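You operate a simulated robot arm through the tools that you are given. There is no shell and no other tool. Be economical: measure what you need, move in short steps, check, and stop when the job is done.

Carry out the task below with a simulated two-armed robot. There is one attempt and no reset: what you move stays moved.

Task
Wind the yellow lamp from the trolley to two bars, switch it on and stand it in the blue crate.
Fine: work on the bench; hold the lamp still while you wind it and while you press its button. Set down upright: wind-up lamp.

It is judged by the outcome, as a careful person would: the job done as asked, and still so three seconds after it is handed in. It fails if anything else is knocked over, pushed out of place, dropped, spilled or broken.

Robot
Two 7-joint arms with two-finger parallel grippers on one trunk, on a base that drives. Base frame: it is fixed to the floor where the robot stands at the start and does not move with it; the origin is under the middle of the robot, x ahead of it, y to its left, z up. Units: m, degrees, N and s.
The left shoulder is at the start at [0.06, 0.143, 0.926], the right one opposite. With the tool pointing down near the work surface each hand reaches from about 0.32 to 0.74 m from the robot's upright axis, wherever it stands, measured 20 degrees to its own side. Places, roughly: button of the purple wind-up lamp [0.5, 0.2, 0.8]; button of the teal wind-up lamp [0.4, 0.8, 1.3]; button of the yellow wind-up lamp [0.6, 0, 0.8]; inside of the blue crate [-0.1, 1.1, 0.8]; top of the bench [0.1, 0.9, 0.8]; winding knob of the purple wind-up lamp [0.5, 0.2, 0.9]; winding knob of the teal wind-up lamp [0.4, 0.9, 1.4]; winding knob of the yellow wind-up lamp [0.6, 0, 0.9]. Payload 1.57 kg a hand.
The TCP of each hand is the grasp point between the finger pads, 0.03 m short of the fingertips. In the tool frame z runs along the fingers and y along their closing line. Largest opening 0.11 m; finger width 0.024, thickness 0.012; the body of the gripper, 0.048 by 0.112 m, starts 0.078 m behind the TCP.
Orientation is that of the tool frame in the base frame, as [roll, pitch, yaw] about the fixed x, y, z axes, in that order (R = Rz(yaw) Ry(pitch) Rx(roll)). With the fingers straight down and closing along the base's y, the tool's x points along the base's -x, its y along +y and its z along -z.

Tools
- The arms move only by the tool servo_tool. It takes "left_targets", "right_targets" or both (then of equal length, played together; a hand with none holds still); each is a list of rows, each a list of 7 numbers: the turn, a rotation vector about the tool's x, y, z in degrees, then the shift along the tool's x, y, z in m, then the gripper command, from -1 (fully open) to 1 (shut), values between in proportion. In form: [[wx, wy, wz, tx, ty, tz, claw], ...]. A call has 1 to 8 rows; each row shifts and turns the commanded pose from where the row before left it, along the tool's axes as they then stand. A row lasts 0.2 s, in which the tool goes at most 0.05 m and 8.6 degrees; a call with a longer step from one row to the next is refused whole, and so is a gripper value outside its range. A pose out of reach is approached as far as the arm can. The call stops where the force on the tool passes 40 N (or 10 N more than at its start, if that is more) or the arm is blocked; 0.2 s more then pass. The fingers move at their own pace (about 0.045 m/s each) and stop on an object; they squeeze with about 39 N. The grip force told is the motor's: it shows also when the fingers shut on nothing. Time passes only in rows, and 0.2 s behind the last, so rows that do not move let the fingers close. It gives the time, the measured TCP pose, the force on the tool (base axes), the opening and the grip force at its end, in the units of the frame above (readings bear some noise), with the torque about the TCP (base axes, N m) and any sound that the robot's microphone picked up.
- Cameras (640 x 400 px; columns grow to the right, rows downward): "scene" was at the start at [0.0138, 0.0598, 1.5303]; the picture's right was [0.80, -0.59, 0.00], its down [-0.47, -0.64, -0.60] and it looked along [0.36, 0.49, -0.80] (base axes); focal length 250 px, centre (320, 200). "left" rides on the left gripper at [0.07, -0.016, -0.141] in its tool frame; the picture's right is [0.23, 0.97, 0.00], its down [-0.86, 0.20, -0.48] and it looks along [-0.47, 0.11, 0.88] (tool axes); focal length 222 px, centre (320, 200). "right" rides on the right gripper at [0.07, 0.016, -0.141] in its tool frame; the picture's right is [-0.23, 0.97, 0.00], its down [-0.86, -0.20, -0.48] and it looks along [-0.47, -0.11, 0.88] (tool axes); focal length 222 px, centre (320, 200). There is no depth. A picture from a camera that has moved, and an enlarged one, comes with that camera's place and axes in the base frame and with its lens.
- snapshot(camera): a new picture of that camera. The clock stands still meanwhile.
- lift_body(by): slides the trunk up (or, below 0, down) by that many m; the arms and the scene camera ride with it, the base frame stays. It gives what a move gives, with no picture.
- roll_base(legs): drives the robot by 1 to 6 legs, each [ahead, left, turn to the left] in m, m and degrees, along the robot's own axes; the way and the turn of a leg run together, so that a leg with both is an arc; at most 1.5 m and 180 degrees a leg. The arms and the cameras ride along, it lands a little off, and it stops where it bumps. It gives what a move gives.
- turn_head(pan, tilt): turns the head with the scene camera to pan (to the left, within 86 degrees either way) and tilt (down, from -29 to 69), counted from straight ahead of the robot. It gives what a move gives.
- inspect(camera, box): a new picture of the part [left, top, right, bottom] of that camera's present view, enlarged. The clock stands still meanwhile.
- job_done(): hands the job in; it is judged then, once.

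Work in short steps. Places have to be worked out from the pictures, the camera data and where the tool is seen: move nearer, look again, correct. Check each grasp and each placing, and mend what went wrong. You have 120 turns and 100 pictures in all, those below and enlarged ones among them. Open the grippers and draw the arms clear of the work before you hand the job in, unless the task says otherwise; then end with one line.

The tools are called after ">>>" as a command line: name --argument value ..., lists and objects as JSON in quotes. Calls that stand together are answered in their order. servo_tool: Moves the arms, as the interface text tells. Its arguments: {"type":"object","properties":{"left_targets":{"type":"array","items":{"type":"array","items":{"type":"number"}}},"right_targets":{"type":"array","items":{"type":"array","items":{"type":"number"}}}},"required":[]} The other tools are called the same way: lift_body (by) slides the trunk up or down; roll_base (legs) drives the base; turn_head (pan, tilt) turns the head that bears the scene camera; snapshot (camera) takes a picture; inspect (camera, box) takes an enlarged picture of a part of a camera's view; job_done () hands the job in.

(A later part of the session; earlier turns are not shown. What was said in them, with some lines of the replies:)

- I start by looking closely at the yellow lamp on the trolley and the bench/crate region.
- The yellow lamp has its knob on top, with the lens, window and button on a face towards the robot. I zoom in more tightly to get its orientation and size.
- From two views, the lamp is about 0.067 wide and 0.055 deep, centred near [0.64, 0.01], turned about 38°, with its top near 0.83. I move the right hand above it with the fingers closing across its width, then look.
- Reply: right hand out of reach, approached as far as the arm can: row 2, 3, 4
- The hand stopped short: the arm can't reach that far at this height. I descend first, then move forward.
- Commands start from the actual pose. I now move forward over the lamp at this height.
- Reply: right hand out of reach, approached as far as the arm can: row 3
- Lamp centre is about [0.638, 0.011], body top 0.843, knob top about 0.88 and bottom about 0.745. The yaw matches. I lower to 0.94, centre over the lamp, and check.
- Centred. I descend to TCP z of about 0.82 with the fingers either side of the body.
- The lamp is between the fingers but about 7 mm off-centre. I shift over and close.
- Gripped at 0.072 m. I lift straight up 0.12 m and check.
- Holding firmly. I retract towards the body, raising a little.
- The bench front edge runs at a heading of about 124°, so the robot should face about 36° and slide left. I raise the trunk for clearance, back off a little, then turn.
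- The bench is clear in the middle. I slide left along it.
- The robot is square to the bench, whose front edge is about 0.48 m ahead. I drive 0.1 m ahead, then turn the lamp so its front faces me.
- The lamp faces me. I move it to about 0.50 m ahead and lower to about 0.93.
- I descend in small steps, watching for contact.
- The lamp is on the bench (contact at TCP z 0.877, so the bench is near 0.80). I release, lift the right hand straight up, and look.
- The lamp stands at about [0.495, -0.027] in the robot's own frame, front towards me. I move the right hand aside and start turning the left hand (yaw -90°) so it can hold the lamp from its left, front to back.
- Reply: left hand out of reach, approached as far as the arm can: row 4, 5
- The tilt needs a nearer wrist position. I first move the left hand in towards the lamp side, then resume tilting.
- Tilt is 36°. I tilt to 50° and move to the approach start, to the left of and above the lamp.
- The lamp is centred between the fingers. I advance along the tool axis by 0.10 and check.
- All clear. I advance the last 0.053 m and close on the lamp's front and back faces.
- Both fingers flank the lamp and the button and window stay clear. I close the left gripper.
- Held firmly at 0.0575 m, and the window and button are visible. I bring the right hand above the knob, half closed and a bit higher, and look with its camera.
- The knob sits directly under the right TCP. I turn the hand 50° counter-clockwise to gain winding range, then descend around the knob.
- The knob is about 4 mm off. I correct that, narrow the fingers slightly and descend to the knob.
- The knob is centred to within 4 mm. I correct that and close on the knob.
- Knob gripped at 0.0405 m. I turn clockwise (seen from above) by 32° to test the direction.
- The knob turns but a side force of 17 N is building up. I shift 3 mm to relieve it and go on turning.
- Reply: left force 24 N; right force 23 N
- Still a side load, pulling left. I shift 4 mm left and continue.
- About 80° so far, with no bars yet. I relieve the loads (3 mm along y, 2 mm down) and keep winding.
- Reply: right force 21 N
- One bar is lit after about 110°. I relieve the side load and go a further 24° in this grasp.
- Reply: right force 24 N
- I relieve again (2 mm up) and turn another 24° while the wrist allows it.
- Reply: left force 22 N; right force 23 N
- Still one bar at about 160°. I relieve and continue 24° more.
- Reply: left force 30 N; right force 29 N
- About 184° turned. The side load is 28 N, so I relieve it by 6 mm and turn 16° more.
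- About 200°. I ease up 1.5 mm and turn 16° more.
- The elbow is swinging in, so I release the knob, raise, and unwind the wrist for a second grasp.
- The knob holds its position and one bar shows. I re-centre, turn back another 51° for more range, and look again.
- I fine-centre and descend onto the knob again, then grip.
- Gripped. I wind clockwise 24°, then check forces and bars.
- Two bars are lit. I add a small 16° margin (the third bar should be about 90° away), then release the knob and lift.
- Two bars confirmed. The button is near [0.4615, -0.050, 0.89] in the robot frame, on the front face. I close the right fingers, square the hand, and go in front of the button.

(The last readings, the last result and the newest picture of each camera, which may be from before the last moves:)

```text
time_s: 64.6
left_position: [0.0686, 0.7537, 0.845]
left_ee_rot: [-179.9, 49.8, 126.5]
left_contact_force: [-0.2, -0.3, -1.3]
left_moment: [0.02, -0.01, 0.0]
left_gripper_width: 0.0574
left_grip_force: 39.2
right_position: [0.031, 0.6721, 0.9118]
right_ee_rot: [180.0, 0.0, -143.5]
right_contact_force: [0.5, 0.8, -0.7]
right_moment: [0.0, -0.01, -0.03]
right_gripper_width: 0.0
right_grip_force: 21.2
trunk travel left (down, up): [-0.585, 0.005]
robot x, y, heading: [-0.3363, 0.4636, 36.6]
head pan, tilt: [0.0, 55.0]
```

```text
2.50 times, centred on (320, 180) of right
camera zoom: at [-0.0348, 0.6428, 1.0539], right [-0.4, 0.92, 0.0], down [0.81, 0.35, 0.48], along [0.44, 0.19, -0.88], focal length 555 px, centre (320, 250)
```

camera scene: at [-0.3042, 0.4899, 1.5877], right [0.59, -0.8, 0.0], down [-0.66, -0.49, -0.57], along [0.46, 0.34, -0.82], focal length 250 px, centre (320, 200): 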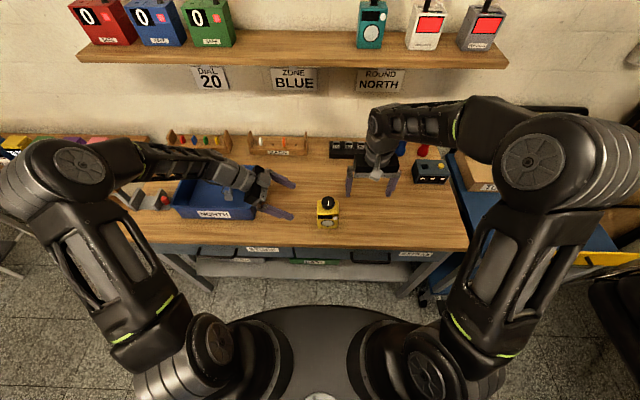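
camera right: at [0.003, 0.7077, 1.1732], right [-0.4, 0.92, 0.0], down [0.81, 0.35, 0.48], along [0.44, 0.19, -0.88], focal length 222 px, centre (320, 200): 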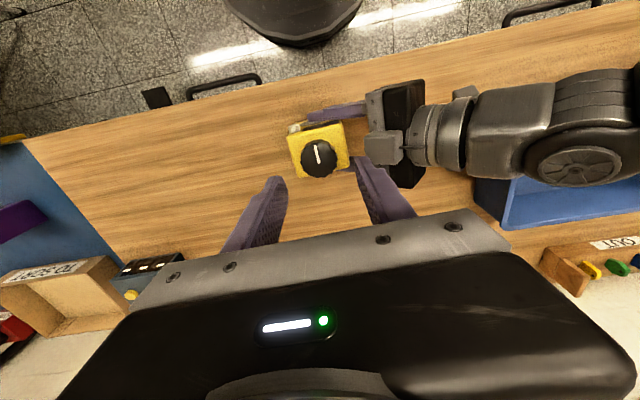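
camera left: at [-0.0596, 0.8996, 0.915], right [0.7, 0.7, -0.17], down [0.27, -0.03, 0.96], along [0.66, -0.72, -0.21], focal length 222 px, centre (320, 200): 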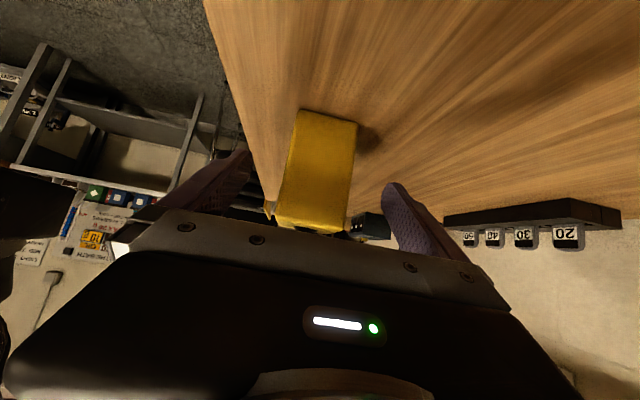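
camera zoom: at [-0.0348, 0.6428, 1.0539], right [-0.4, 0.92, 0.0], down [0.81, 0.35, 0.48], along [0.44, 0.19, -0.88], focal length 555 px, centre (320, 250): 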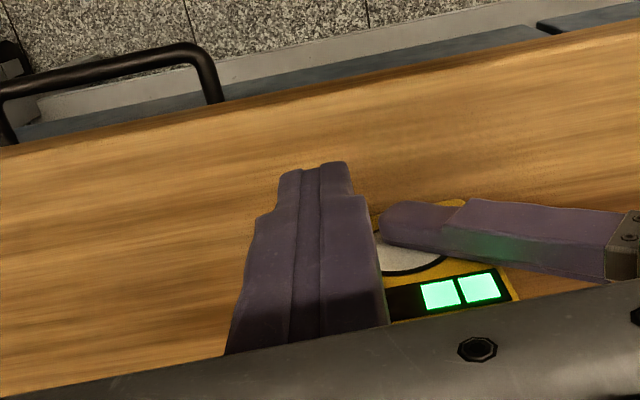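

The fingers are just in front of the button. I lower 5 mm and push forward gradually, watching the force.

>>> servo_tool --right_targets '[[0, 0, 0, 0, 0, 0.005, 1], [0, 0, 0, -0.008, 0.002, 0, 1], [0, 0, 0, -0.007, 0, 0, 1], [0, 0, 0, -0.003, 0, 0, 1], [0, 0, 0, -0.003, 0, 0, 1], [0, 0, 0, 0, 0, 0, 1]]'

>>> inspect --camera "right" --box '[192, 100, 448, 260]'

```text
time_s: 66.0
left_position: [0.068, 0.753, 0.844]
left_ee_rot: [-180.0, 49.9, 126.4]
left_contact_force: [-0.4, 1.2, -0.8]
left_moment: [0.01, 0.01, 0.0]
left_gripper_width: 0.0576
left_grip_force: 39.3
right_position: [0.0457, 0.6852, 0.9086]
right_ee_rot: [179.9, 0.1, -143.5]
right_contact_force: [0.2, 1.1, 0.5]
right_moment: [0.0, 0.02, 0.0]
right_gripper_width: 0.0002
right_grip_force: 21.5
trunk travel left (down, up): [-0.585, 0.005]
robot x, y, heading: [-0.3398, 0.4643, 36.3]
head pan, tilt: [0.0, 55.0]
```

```text
2.50 times, centred on (320, 180) of right
camera zoom: at [-0.0205, 0.6577, 1.0491], right [-0.4, 0.92, 0.0], down [0.81, 0.35, 0.48], along [0.44, 0.19, -0.88], focal length 555 px, centre (320, 250)
```

zoom: 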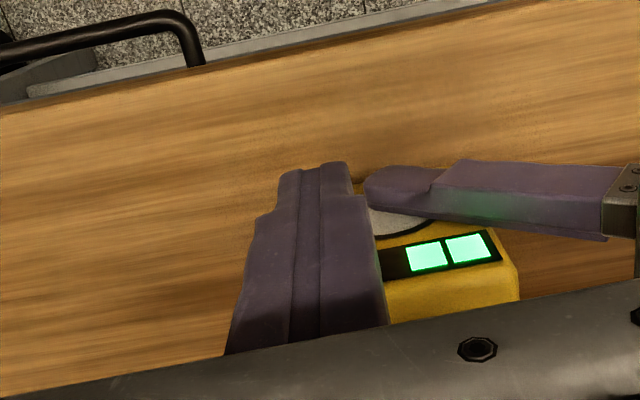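

No contact yet. I advance in 2–3 mm steps.

>>> servo_tool --right_targets '[[0, 0, 0, -0.003, 0, 0, 1], [0, 0, 0, -0.002, 0, 0, 1], [0, 0, 0, -0.002, 0, 0, 1], [0, 0, 0, 0, 0, 0, 1]]'

```text
time_s: 67.0
left_position: [0.0684, 0.7539, 0.8443]
left_ee_rot: [-180.0, 49.9, 126.4]
left_contact_force: [-1.0, 0.0, -1.6]
left_moment: [0.02, -0.01, -0.05]
left_gripper_width: 0.0577
left_grip_force: 38.8
right_position: [0.0508, 0.6897, 0.9065]
right_ee_rot: [180.0, -0.1, -143.5]
right_contact_force: [0.0, 0.1, -0.5]
right_moment: [-0.01, 0.01, -0.01]
right_gripper_width: 0.0002
right_grip_force: 21.2
trunk travel left (down, up): [-0.585, 0.005]
robot x, y, heading: [-0.3375, 0.4665, 36.4]
head pan, tilt: [0.0, 55.0]
```

>>> servo_tool --right_targets '[[0, 0, 0, -0.002, 0, 0, 1], [0, 0, 0, -0.002, 0, 0, 1], [0, 0, 0, -0.002, 0, 0, 1], [0, 0, 0, 0, 0, 0, 1]]'

>>> inspect --camera "right" --box '[192, 100, 448, 260]'

```text
time_s: 68.0
left_position: [0.068, 0.7541, 0.8453]
left_ee_rot: [180.0, 50.0, 126.4]
left_contact_force: [1.1, 2.0, -2.6]
left_moment: [-0.02, 0.08, 0.09]
left_gripper_width: 0.0574
left_grip_force: 38.8
right_position: [0.0558, 0.6948, 0.9063]
right_ee_rot: [-180.0, 0.0, -143.5]
right_contact_force: [-1.6, -1.4, 0.3]
right_moment: [0.0, 0.03, 0.02]
right_gripper_width: 0.0
right_grip_force: 21.1
trunk travel left (down, up): [-0.585, 0.005]
robot x, y, heading: [-0.3349, 0.4658, 36.6]
head pan, tilt: [0.0, 55.0]
heard: click
```

```text
2.50 times, centred on (320, 180) of right
camera zoom: at [-0.01, 0.6659, 1.0474], right [-0.4, 0.92, 0.0], down [0.81, 0.35, 0.48], along [0.44, 0.19, -0.88], focal length 555 px, centre (320, 250)
```

zoom: 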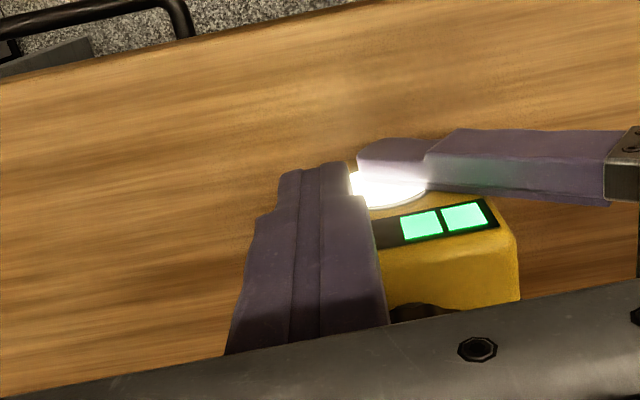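

A click was heard and the lens is lit. I back off straight from the button, then go up.

>>> servo_tool --right_targets '[[0, 0, 0, 0.02, 0, 0, 1], [0, 0, 0, 0.02, 0, 0, 1], [0, 0, 0, 0, 0, -0.04, 1], [0, 0, 0, 0, 0, -0.04, 1], [0, 0, 0, 0, 0, -0.04, 1], [0, 0, 0, 0, -0.04, 0, 1], [0, 0, 0, 0, -0.04, 0, 1], [0, 0, 0, 0, 0, 0, 1]]'

>>> snapshot --camera "scene"

```text
time_s: 69.8
left_position: [0.0683, 0.7546, 0.8439]
left_ee_rot: [-180.0, 49.9, 126.4]
left_contact_force: [0.4, 0.1, -2.1]
left_moment: [0.02, 0.03, 0.02]
left_gripper_width: 0.0577
left_grip_force: 38.9
right_position: [0.075, 0.6075, 1.0232]
right_ee_rot: [179.9, 0.0, -143.5]
right_contact_force: [-0.2, 0.4, 0.3]
right_moment: [0.01, 0.02, -0.02]
right_gripper_width: 0.0001
right_grip_force: 21.6
trunk travel left (down, up): [-0.585, 0.005]
robot x, y, heading: [-0.34, 0.4658, 36.6]
head pan, tilt: [0.0, 55.0]
```

```text
36 pictures are left
camera scene: at [-0.3037, 0.4908, 1.5876], right [0.59, -0.8, 0.0], down [-0.66, -0.49, -0.57], along [0.46, 0.34, -0.82], focal length 250 px, centre (320, 200)
```

scene: 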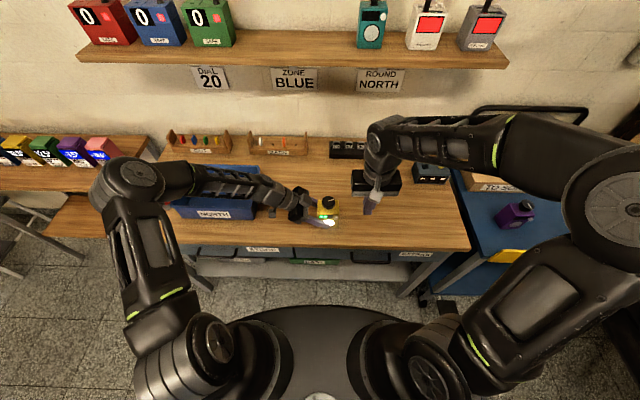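

The lamp is on with two bars. I release with the left hand and withdraw it back along its axis, then up.

>>> servo_tool --left_targets '[[0, 0, 0, 0, 0, 0, -1], [0, 0, 0, 0, 0, 0, -1], [0, 0, 0, 0, 0, 0, -1], [0, 0, 0, 0, 0, 0, -1], [0, 0, 0, 0, 0, -0.035, -1], [0, 0, 0, 0, 0, -0.04, -1], [0, 0, 0, 0, 0, -0.04, -1], [0, 0, 0, 0, 0, -0.04, -1]]'

>>> inspect --camera "scene" --box '[176, 120, 400, 260]'

```text
time_s: 71.6
left_position: [0.0001, 0.8486, 0.9427]
left_ee_rot: [180.0, 49.9, 126.4]
left_contact_force: [-0.4, -0.7, -1.0]
left_moment: [0.0, 0.0, 0.0]
left_gripper_width: 0.1101
left_grip_force: 0.1
right_position: [0.0746, 0.6073, 1.0236]
right_ee_rot: [-180.0, 0.0, -143.4]
right_contact_force: [-0.1, -0.1, 0.4]
right_moment: [0.0, -0.04, 0.0]
right_gripper_width: 0.0
right_grip_force: 21.2
trunk travel left (down, up): [-0.585, 0.005]
robot x, y, heading: [-0.3377, 0.4632, 36.3]
head pan, tilt: [0.0, 55.0]
```

```text
2.86 times, centred on (288, 190) of scene
camera zoom: at [-0.3045, 0.4902, 1.5876], right [0.59, -0.8, 0.0], down [-0.66, -0.49, -0.57], along [0.46, 0.34, -0.82], focal length 715 px, centre (411, 229)
```

zoom: 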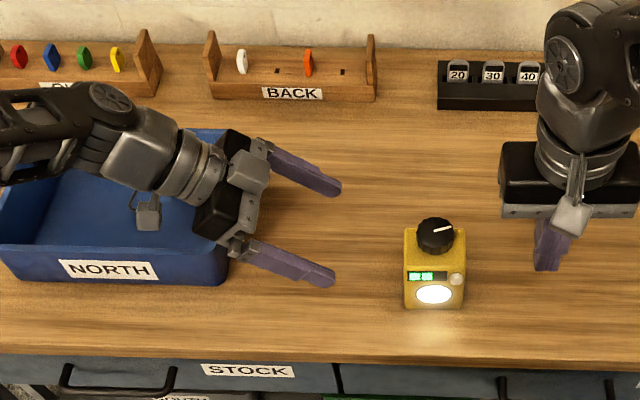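

The lamp stands upright, lit, with two bars. I retract the left arm by its approach path in reverse.

>>> servo_tool --left_targets '[[0, 0, 0, -0.016, -0.012, -0.0395, -1], [0, 0, 0, -0.016, -0.012, -0.0395, -1], [0, 0, 0, -0.016, -0.012, -0.0395, -1], [0, 0, 0, -0.016, -0.012, -0.0395, -1], [0, 7, 0, 0, 0, 0, -1], [0, 7, 0, 0, 0, 0, -1], [0, 8.3, 0, 0, 0, 0, -1], [0, 8.3, 0, 0, 0, 0, -1]]'

>>> servo_tool --left_targets '[[0, 0, 0, 0.027, -0.026, -0.018, -1], [0, 0, 0, 0.027, -0.026, -0.018, -1], [0, 0, 0, 0.027, -0.026, -0.018, -1], [0, 0, 0, 0.027, -0.026, -0.018, -1], [0, 0, 0, 0.027, -0.026, -0.018, -1], [0, 6, 0, 0, 0, 0, -1], [0, 6, 0, 0, 0, 0, -1], [0, 6, 0, 0, 0, 0, -1]]' --right_targets '[[0, 0, 0, 0, 0, 0, -1], [0, 0, 0, 0, 0, 0, -1], [0, 0, 0, 0, 0, 0, -1], [0, 0, 0, 0, 0, 0, -1], [0, 0, 0, 0, 0, 0, -1], [0, 0, 0, 0, 0, 0, -1], [0, 0, 0, 0, 0, 0, -1], [0, 0, 0, 0, 0, 0, -1]]'

```text
time_s: 73.4
left_position: [-0.0898, 0.8843, 1.0948]
left_ee_rot: [180.0, 19.3, 126.3]
left_contact_force: [-0.8, -0.8, 0.2]
left_moment: [0.0, -0.01, 0.02]
left_gripper_width: 0.1101
left_grip_force: 0.0
right_position: [0.0752, 0.6058, 1.0232]
right_ee_rot: [179.9, -0.1, -143.4]
right_contact_force: [-0.6, 0.0, -0.1]
right_moment: [0.02, -0.01, 0.0]
right_gripper_width: 0.0002
right_grip_force: 21.2
trunk travel left (down, up): [-0.585, 0.005]
robot x, y, heading: [-0.3387, 0.4647, 36.3]
head pan, tilt: [0.0, 55.0]
```

```text
time_s: 75.2
left_position: [-0.2851, 0.9323, 1.1347]
left_ee_rot: [-180.0, 1.2, 126.4]
left_contact_force: [-0.1, -0.6, -0.1]
left_moment: [-0.01, 0.03, 0.0]
left_gripper_width: 0.1098
left_grip_force: 0.0
right_position: [0.0753, 0.6071, 1.0233]
right_ee_rot: [180.0, 0.0, -143.5]
right_contact_force: [0.3, -0.3, -0.1]
right_moment: [-0.02, 0.01, -0.02]
right_gripper_width: 0.1102
right_grip_force: 0.1
trunk travel left (down, up): [-0.585, 0.005]
robot x, y, heading: [-0.3388, 0.4647, 36.8]
head pan, tilt: [0.0, 55.0]
```

I bring the right hand, open, back above the lamp and check centring.

>>> servo_tool --right_targets '[[0, 0, 0, -0.0205, 0.026, 0, -1], [0, 0, 0, -0.0205, 0.026, 0, -1], [0, 0, 0, -0.0205, 0.026, 0, -1], [0, 0, 0, -0.0205, 0.026, 0, -1], [0, 0, 0, 0, 0, 0.02, -1], [0, 0, 0, 0, 0, 0, -1]]'

>>> snapshot --camera "right"

```text
time_s: 76.6
left_position: [-0.2863, 0.9328, 1.1344]
left_ee_rot: [-180.0, 1.3, 126.4]
left_contact_force: [-0.6, 0.7, 0.7]
left_moment: [0.01, 0.01, 0.01]
left_gripper_width: 0.1101
left_grip_force: 0.0
right_position: [0.077, 0.7409, 1.007]
right_ee_rot: [179.9, 0.0, -143.6]
right_contact_force: [-0.5, -0.3, 0.2]
right_moment: [0.02, -0.01, 0.01]
right_gripper_width: 0.1101
right_grip_force: 0.0
trunk travel left (down, up): [-0.585, 0.005]
robot x, y, heading: [-0.3398, 0.4674, 36.5]
head pan, tilt: [0.0, 55.0]
```

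```text
34 pictures are left
camera right: at [0.0113, 0.7125, 1.1469], right [-0.4, 0.92, 0.0], down [0.81, 0.35, 0.48], along [0.44, 0.19, -0.88], focal length 222 px, centre (320, 200)
```

right: 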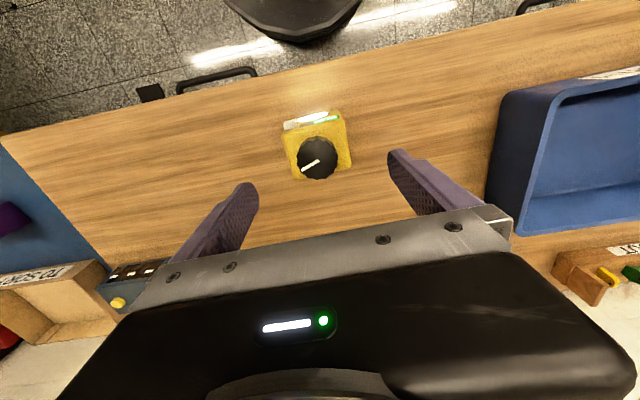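

Centred within 2 mm. I descend to the earlier grasp height and close.

>>> servo_tool --right_targets '[[0, 0, 0, 0, -0.002, 0.035, -1], [0, 0, 0, 0, 0, 0.035, -1], [0, 0, 0, 0, 0, 0.035, -1], [0, 0, 0, 0, 0, 0.022, -1], [0, 0, 0, 0, 0, 0, 1], [0, 0, 0, 0, 0, 0, 1], [0, 0, 0, 0, 0, 0, 1], [0, 0, 0, 0, 0, 0, 1]]'

>>> inspect --camera "scene" --box '[176, 120, 400, 260]'

```text
time_s: 78.4
left_position: [-0.2858, 0.9336, 1.1349]
left_ee_rot: [180.0, 1.3, 126.4]
left_contact_force: [-0.2, 0.3, 0.4]
left_moment: [0.01, -0.01, 0.02]
left_gripper_width: 0.11
left_grip_force: 0.1
right_position: [0.0755, 0.7376, 0.8794]
right_ee_rot: [179.9, 0.1, -143.4]
right_contact_force: [0.6, -0.9, -0.1]
right_moment: [0.0, -0.03, -0.05]
right_gripper_width: 0.0718
right_grip_force: 28.9
trunk travel left (down, up): [-0.585, 0.005]
robot x, y, heading: [-0.3375, 0.4656, 36.2]
head pan, tilt: [0.0, 55.0]
```

```text
2.86 times, centred on (288, 190) of scene
camera zoom: at [-0.3038, 0.4903, 1.5876], right [0.59, -0.8, 0.0], down [-0.66, -0.49, -0.57], along [0.46, 0.34, -0.82], focal length 715 px, centre (411, 229)
```

zoom: 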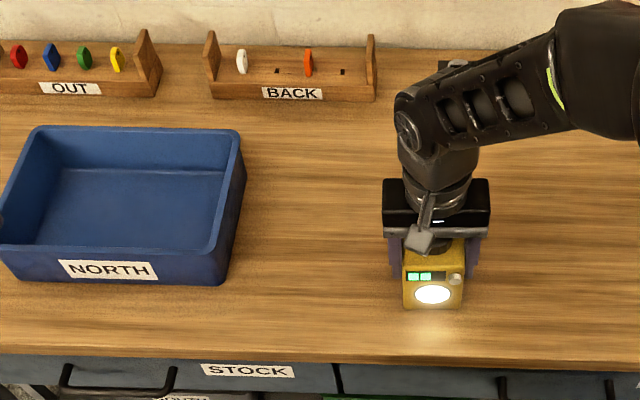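

Gripped at 0.0718. The crate is about 0.20×0.27 m, centred near [0.60, 0.37] in the robot frame, with its rim near 0.885. I lift the lamp to a TCP height of 1.05.

>>> servo_tool --right_targets '[[0, 0, 0, 0, 0, -0.02, 1], [0, 0, 0, 0, 0, -0.035, 1], [0, 0, 0, 0, 0, -0.04, 1], [0, 0, 0, 0, 0, -0.04, 1], [0, 0, 0, 0, 0, -0.03, 1], [0, 0, 0, 0, 0, 0, 1]]'

>>> roll_base --legs '[[0, 0.33, 0]]'

>>> snapshot --camera "scene"

>>> snapshot --camera "right"

```text
time_s: 79.8
left_position: [-0.2864, 0.9326, 1.1335]
left_ee_rot: [-179.9, 1.3, 126.4]
left_contact_force: [-0.1, -0.3, -1.4]
left_moment: [0.02, 0.05, -0.02]
left_gripper_width: 0.1099
left_grip_force: 0.2
right_position: [0.0758, 0.7394, 1.047]
right_ee_rot: [-180.0, 0.0, -143.5]
right_contact_force: [0.1, -0.2, -1.3]
right_moment: [-0.01, -0.03, 0.01]
right_gripper_width: 0.0716
right_grip_force: 39.2
trunk travel left (down, up): [-0.585, 0.005]
robot x, y, heading: [-0.3346, 0.4618, 36.2]
head pan, tilt: [0.0, 55.0]
```

```text
time_s: 82.0
left_position: [-0.4776, 1.2027, 1.1338]
left_ee_rot: [180.0, 1.4, 125.9]
left_contact_force: [-0.6, -0.3, 1.0]
left_moment: [-0.04, 0.0, 0.01]
left_gripper_width: 0.1099
left_grip_force: 0.0
right_position: [-0.1184, 1.0033, 1.0465]
right_ee_rot: [-180.0, -0.1, -144.0]
right_contact_force: [-0.3, 1.0, -1.6]
right_moment: [0.0, -0.04, 0.02]
right_gripper_width: 0.0716
right_grip_force: 38.8
trunk travel left (down, up): [-0.585, 0.005]
robot x, y, heading: [-0.528, 0.7365, 35.9]
head pan, tilt: [0.0, 55.0]
```

```text
32 pictures are left
camera scene: at [-0.5005, 0.7593, 1.5876], right [0.59, -0.81, 0.0], down [-0.66, -0.48, -0.57], along [0.46, 0.34, -0.82], focal length 250 px, centre (320, 200)
```

scene: 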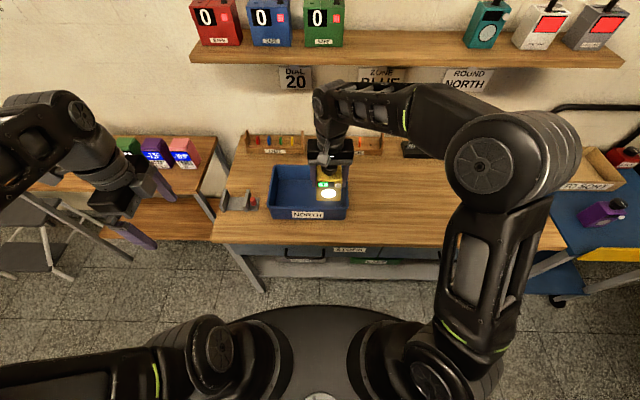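

```text
31 pictures are left
camera right: at [-0.1843, 0.9761, 1.1873], right [-0.39, 0.92, 0.0], down [0.81, 0.34, 0.48], along [0.44, 0.19, -0.88], focal length 222 px, centre (320, 200)
```

right: 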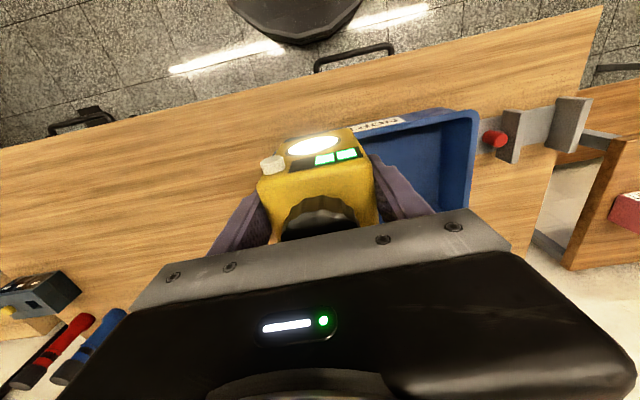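

The crate is now centred near [0.60, 0.03] in the robot frame. I move the lamp 0.10 ahead and 0.05 left, above the crate.

>>> servo_tool --right_targets '[[0, 0, 0, -0.034, 0.017, 0, 1], [0, 0, 0, -0.034, 0.017, 0, 1], [0, 0, 0, -0.034, 0.017, 0, 1], [0, 0, 0, 0, 0, 0, 1]]'

>>> inspect --camera "scene" --box '[224, 130, 384, 230]'

>>> snapshot --camera "right"

```text
time_s: 83.0
left_position: [-0.478, 1.1999, 1.1356]
left_ee_rot: [-180.0, 1.3, 126.0]
left_contact_force: [-0.5, 0.3, -0.2]
left_moment: [0.04, 0.0, 0.02]
left_gripper_width: 0.1096
left_grip_force: 0.0
right_position: [-0.0641, 1.1049, 1.0469]
right_ee_rot: [-180.0, -0.1, -144.0]
right_contact_force: [-0.7, -1.3, -1.9]
right_moment: [0.01, 0.01, 0.01]
right_gripper_width: 0.0715
right_grip_force: 39.1
trunk travel left (down, up): [-0.585, 0.005]
robot x, y, heading: [-0.5327, 0.7374, 35.7]
head pan, tilt: [0.0, 55.0]
```

```text
4.00 times, centred on (304, 180) of scene
camera zoom: at [-0.5003, 0.7573, 1.5877], right [0.59, -0.81, 0.0], down [-0.66, -0.48, -0.57], along [0.46, 0.34, -0.82], focal length 1001 px, centre (384, 280)
```

zoom: 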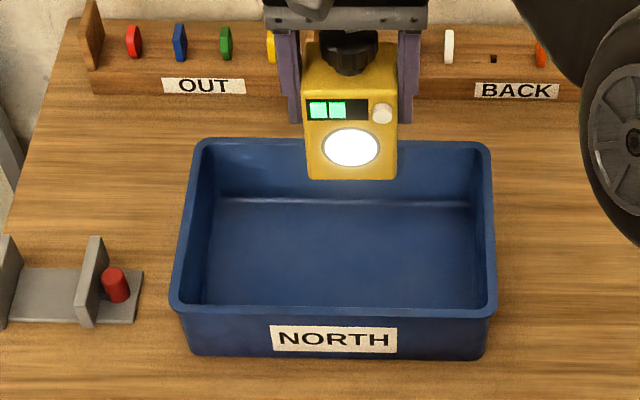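

```text
29 pictures are left
camera right: at [-0.1307, 1.0759, 1.1877], right [-0.39, 0.92, 0.0], down [0.81, 0.34, 0.48], along [0.44, 0.19, -0.88], focal length 222 px, centre (320, 200)
```

right: 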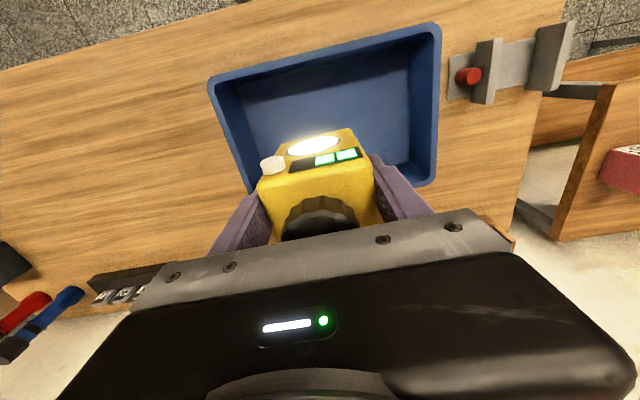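

The lamp is over the crate interior ([0.593, 0.025] against centre [0.60, 0.04]). I nudge left and descend most of the way.

>>> servo_tool --right_targets '[[0, 0, 0, 0, 0.01, 0.03, 1], [0, 0, 0, 0, 0, 0.035, 1], [0, 0, 0, 0, 0, 0.035, 1], [0, 0, 0, 0, 0, 0.03, 1], [0, 0, 0, 0, 0, 0, 1]]'

>>> inspect --camera "scene" --box '[224, 130, 384, 230]'

```text
time_s: 84.2
left_position: [-0.4787, 1.2007, 1.1351]
left_ee_rot: [-180.0, 1.4, 125.9]
left_contact_force: [-0.7, 0.7, 0.3]
left_moment: [0.01, 0.01, -0.02]
left_gripper_width: 0.1099
left_grip_force: 0.0
right_position: [-0.0729, 1.1116, 0.9148]
right_ee_rot: [-180.0, 0.1, -144.0]
right_contact_force: [-0.3, -0.5, -1.6]
right_moment: [0.03, 0.0, -0.01]
right_gripper_width: 0.0713
right_grip_force: 38.3
trunk travel left (down, up): [-0.585, 0.005]
robot x, y, heading: [-0.5375, 0.732, 35.9]
head pan, tilt: [0.0, 55.0]
```

```text
4.00 times, centred on (304, 180) of scene
camera zoom: at [-0.5001, 0.7583, 1.5876], right [0.59, -0.81, 0.0], down [-0.66, -0.48, -0.57], along [0.46, 0.34, -0.82], focal length 1001 px, centre (384, 280)
```

zoom: 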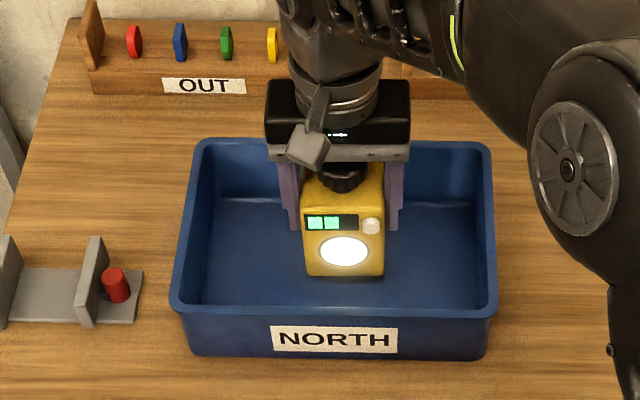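

The lamp is nicely inside the crate. I lower in small steps to touch the floor.

>>> servo_tool --right_targets '[[0, 0, 0, 0, 0, 0.01, 1], [0, 0, 0, 0, 0, 0.008, 1], [0, 0, 0, 0, 0, 0.005, 1], [0, 0, 0, 0, 0, 0, 1]]'

```text
time_s: 85.2
left_position: [-0.4779, 1.2013, 1.1348]
left_ee_rot: [-180.0, 1.3, 125.9]
left_contact_force: [-0.2, -0.1, -0.8]
left_moment: [-0.03, -0.02, 0.01]
left_gripper_width: 0.1102
left_grip_force: 0.0
right_position: [-0.072, 1.1122, 0.8929]
right_ee_rot: [180.0, -0.1, -143.9]
right_contact_force: [0.0, 0.4, -1.9]
right_moment: [0.02, 0.0, -0.01]
right_gripper_width: 0.0714
right_grip_force: 38.8
trunk travel left (down, up): [-0.585, 0.005]
robot x, y, heading: [-0.5301, 0.7373, 35.7]
head pan, tilt: [0.0, 55.0]
```

>>> servo_tool --right_targets '[[0, 0, 0, 0, 0, 0.004, 1], [0, 0, 0, 0, 0, 0.003, 1], [0, 0, 0, 0, 0, 0, 1]]'

```text
time_s: 86.0
left_position: [-0.4777, 1.2009, 1.1341]
left_ee_rot: [-180.0, 1.3, 125.9]
left_contact_force: [-0.5, -0.8, 0.1]
left_moment: [-0.02, -0.04, -0.02]
left_gripper_width: 0.11
left_grip_force: 0.1
right_position: [-0.0718, 1.1123, 0.8859]
right_ee_rot: [180.0, -0.1, -144.0]
right_contact_force: [-0.5, 0.1, -1.2]
right_moment: [-0.02, 0.0, -0.02]
right_gripper_width: 0.0716
right_grip_force: 39.5
trunk travel left (down, up): [-0.585, 0.005]
robot x, y, heading: [-0.5389, 0.7329, 36.0]
head pan, tilt: [0.0, 55.0]
```

Still no contact, so I continue 2 mm at a time.

>>> servo_tool --right_targets '[[0, 0, 0, 0, 0, 0.002, 1], [0, 0, 0, 0, 0, 0.002, 1], [0, 0, 0, 0, 0, 0, 1]]'

```text
time_s: 86.8
left_position: [-0.4771, 1.2023, 1.1356]
left_ee_rot: [-179.9, 1.3, 126.0]
left_contact_force: [0.1, 0.5, -0.6]
left_moment: [-0.01, -0.02, 0.0]
left_gripper_width: 0.1101
left_grip_force: 0.0
right_position: [-0.0711, 1.1139, 0.8825]
right_ee_rot: [-179.9, 0.0, -144.0]
right_contact_force: [-0.3, -0.6, 4.5]
right_moment: [-0.15, 0.06, 0.0]
right_gripper_width: 0.0716
right_grip_force: 39.2
trunk travel left (down, up): [-0.585, 0.005]
robot x, y, heading: [-0.531, 0.7309, 36.1]
head pan, tilt: [0.0, 55.0]
```

Contact: the lamp rests on the crate floor. I open, let it settle, and lift straight up.

>>> servo_tool --right_targets '[[0, 0, 0, 0, 0, 0, -1], [0, 0, 0, 0, 0, 0, -1], [0, 0, 0, 0, 0, 0, -1], [0, 0, 0, 0, 0, 0, -1], [0, 0, 0, 0, 0, -0.03, -1], [0, 0, 0, 0, 0, -0.04, -1], [0, 0, 0, 0, 0, -0.04, -1], [0, 0, 0, 0, 0, -0.04, -1]]'

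>>> inspect --camera "scene" --box '[224, 130, 384, 230]'

```text
time_s: 88.6
left_position: [-0.478, 1.2009, 1.1353]
left_ee_rot: [-179.9, 1.3, 125.9]
left_contact_force: [0.5, -0.8, -0.3]
left_moment: [0.02, 0.0, 0.0]
left_gripper_width: 0.1101
left_grip_force: 0.1
right_position: [-0.0716, 1.1145, 1.0322]
right_ee_rot: [-180.0, 0.0, -144.0]
right_contact_force: [0.7, 0.9, -0.4]
right_moment: [-0.03, -0.05, 0.02]
right_gripper_width: 0.1101
right_grip_force: 0.0
trunk travel left (down, up): [-0.585, 0.005]
robot x, y, heading: [-0.5348, 0.7332, 36.2]
head pan, tilt: [0.0, 55.0]
```

```text
4.00 times, centred on (304, 180) of scene
camera zoom: at [-0.5001, 0.758, 1.5876], right [0.59, -0.81, 0.0], down [-0.66, -0.48, -0.57], along [0.46, 0.34, -0.82], focal length 1001 px, centre (384, 280)
```

zoom: 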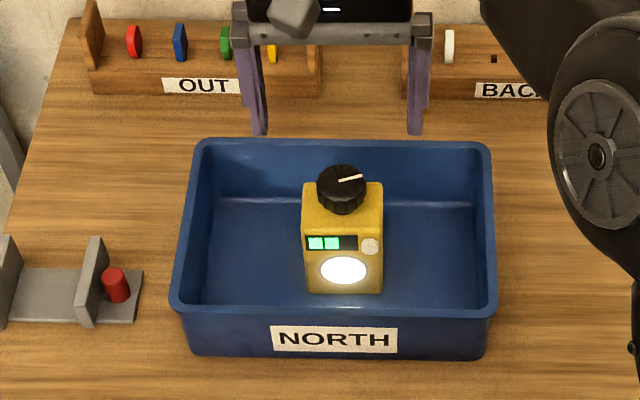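

The lamp stands upright in the crate, lit, with two bars. I pull the right arm clear, back the base off a little, and check the whole scene.

>>> servo_tool --right_targets '[[0, 0, 0, 0.04, 0, -0.01, -1], [0, 0, 0, 0.04, 0, -0.01, -1], [0, 0, 0, 0.04, -0.01, 0, -1], [0, 0, 0, 0.04, -0.02, 0, -1], [0, 0, 0, 0, 0, 0, -1]]'

>>> roll_base --legs '[[-0.15, 0, 0]]'

>>> snapshot --camera "scene"

```text
time_s: 89.8
left_position: [-0.4784, 1.2021, 1.1347]
left_ee_rot: [-180.0, 1.4, 125.9]
left_contact_force: [-0.3, 0.4, -0.3]
left_moment: [-0.01, 0.02, -0.01]
left_gripper_width: 0.11
left_grip_force: 0.0
right_position: [-0.1798, 0.9967, 1.0563]
right_ee_rot: [-180.0, 0.0, -144.0]
right_contact_force: [-0.1, 0.3, -0.3]
right_moment: [-0.03, 0.0, -0.04]
right_gripper_width: 0.1101
right_grip_force: 0.0
trunk travel left (down, up): [-0.585, 0.005]
robot x, y, heading: [-0.5322, 0.7354, 35.8]
head pan, tilt: [0.0, 55.0]
```

```text
time_s: 91.2
left_position: [-0.6041, 1.1102, 1.1351]
left_ee_rot: [179.9, 1.3, 126.1]
left_contact_force: [-0.3, -0.8, -0.2]
left_moment: [0.04, -0.04, 0.03]
left_gripper_width: 0.11
left_grip_force: 0.1
right_position: [-0.3043, 0.9072, 1.0579]
right_ee_rot: [179.9, 0.2, -143.8]
right_contact_force: [-0.2, 0.7, 0.2]
right_moment: [0.01, -0.02, 0.01]
right_gripper_width: 0.1101
right_grip_force: 0.1
trunk travel left (down, up): [-0.585, 0.005]
robot x, y, heading: [-0.656, 0.6458, 36.0]
head pan, tilt: [0.0, 55.0]
```

```text
26 pictures are left
camera scene: at [-0.6245, 0.668, 1.5877], right [0.59, -0.81, 0.0], down [-0.66, -0.48, -0.57], along [0.47, 0.34, -0.82], focal length 250 px, centre (320, 200)
```

scene: 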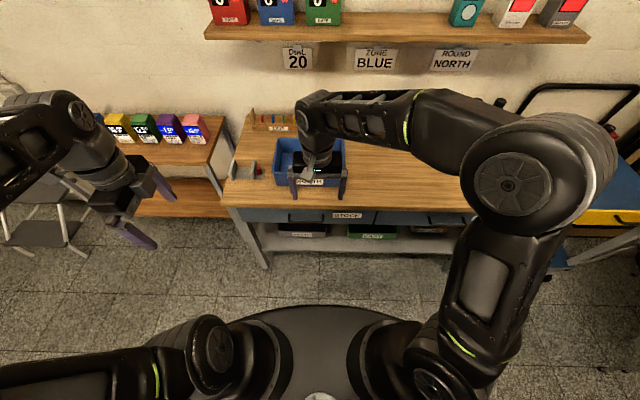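

Everything looks undisturbed. I take one last look at the lamp with the right camera.

>>> snapshot --camera "right"

>>> inspect --camera "scene" --box '[240, 110, 400, 210]'

```text
25 pictures are left
camera right: at [-0.3703, 0.8789, 1.1989], right [-0.39, 0.92, 0.0], down [0.81, 0.34, 0.48], along [0.44, 0.19, -0.88], focal length 222 px, centre (320, 200)
```

right: 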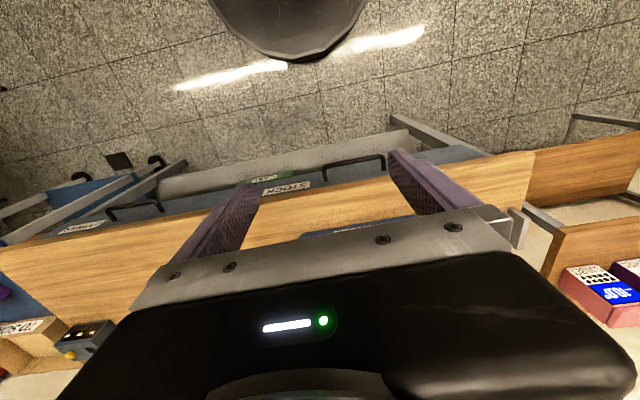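

```text
4.00 times, centred on (320, 160) of scene
camera zoom: at [-0.6245, 0.668, 1.5877], right [0.59, -0.81, 0.0], down [-0.66, -0.48, -0.57], along [0.47, 0.34, -0.82], focal length 1001 px, centre (320, 360)
```

zoom: 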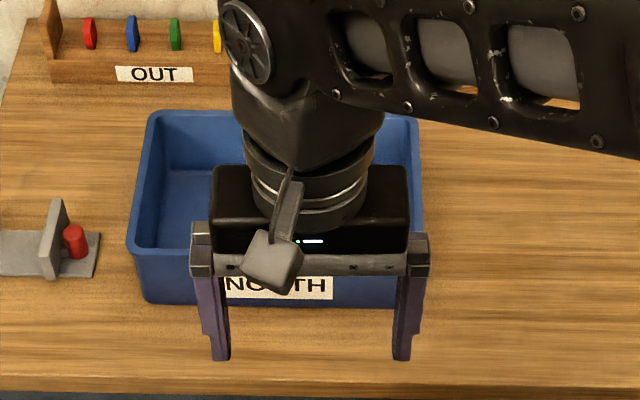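

The last clear view showed the lamp upright, lit, with two bars. Both hands are open and clear, so I hand the job in.

>>> job_done

```text
The job is handed in.
```

The yellow lamp was wound to two bars, switched on and stood upright in the blue crate; the arm hid it in the last pictures before hand-in, but just after I let go it was upright, lit and showing two bars.
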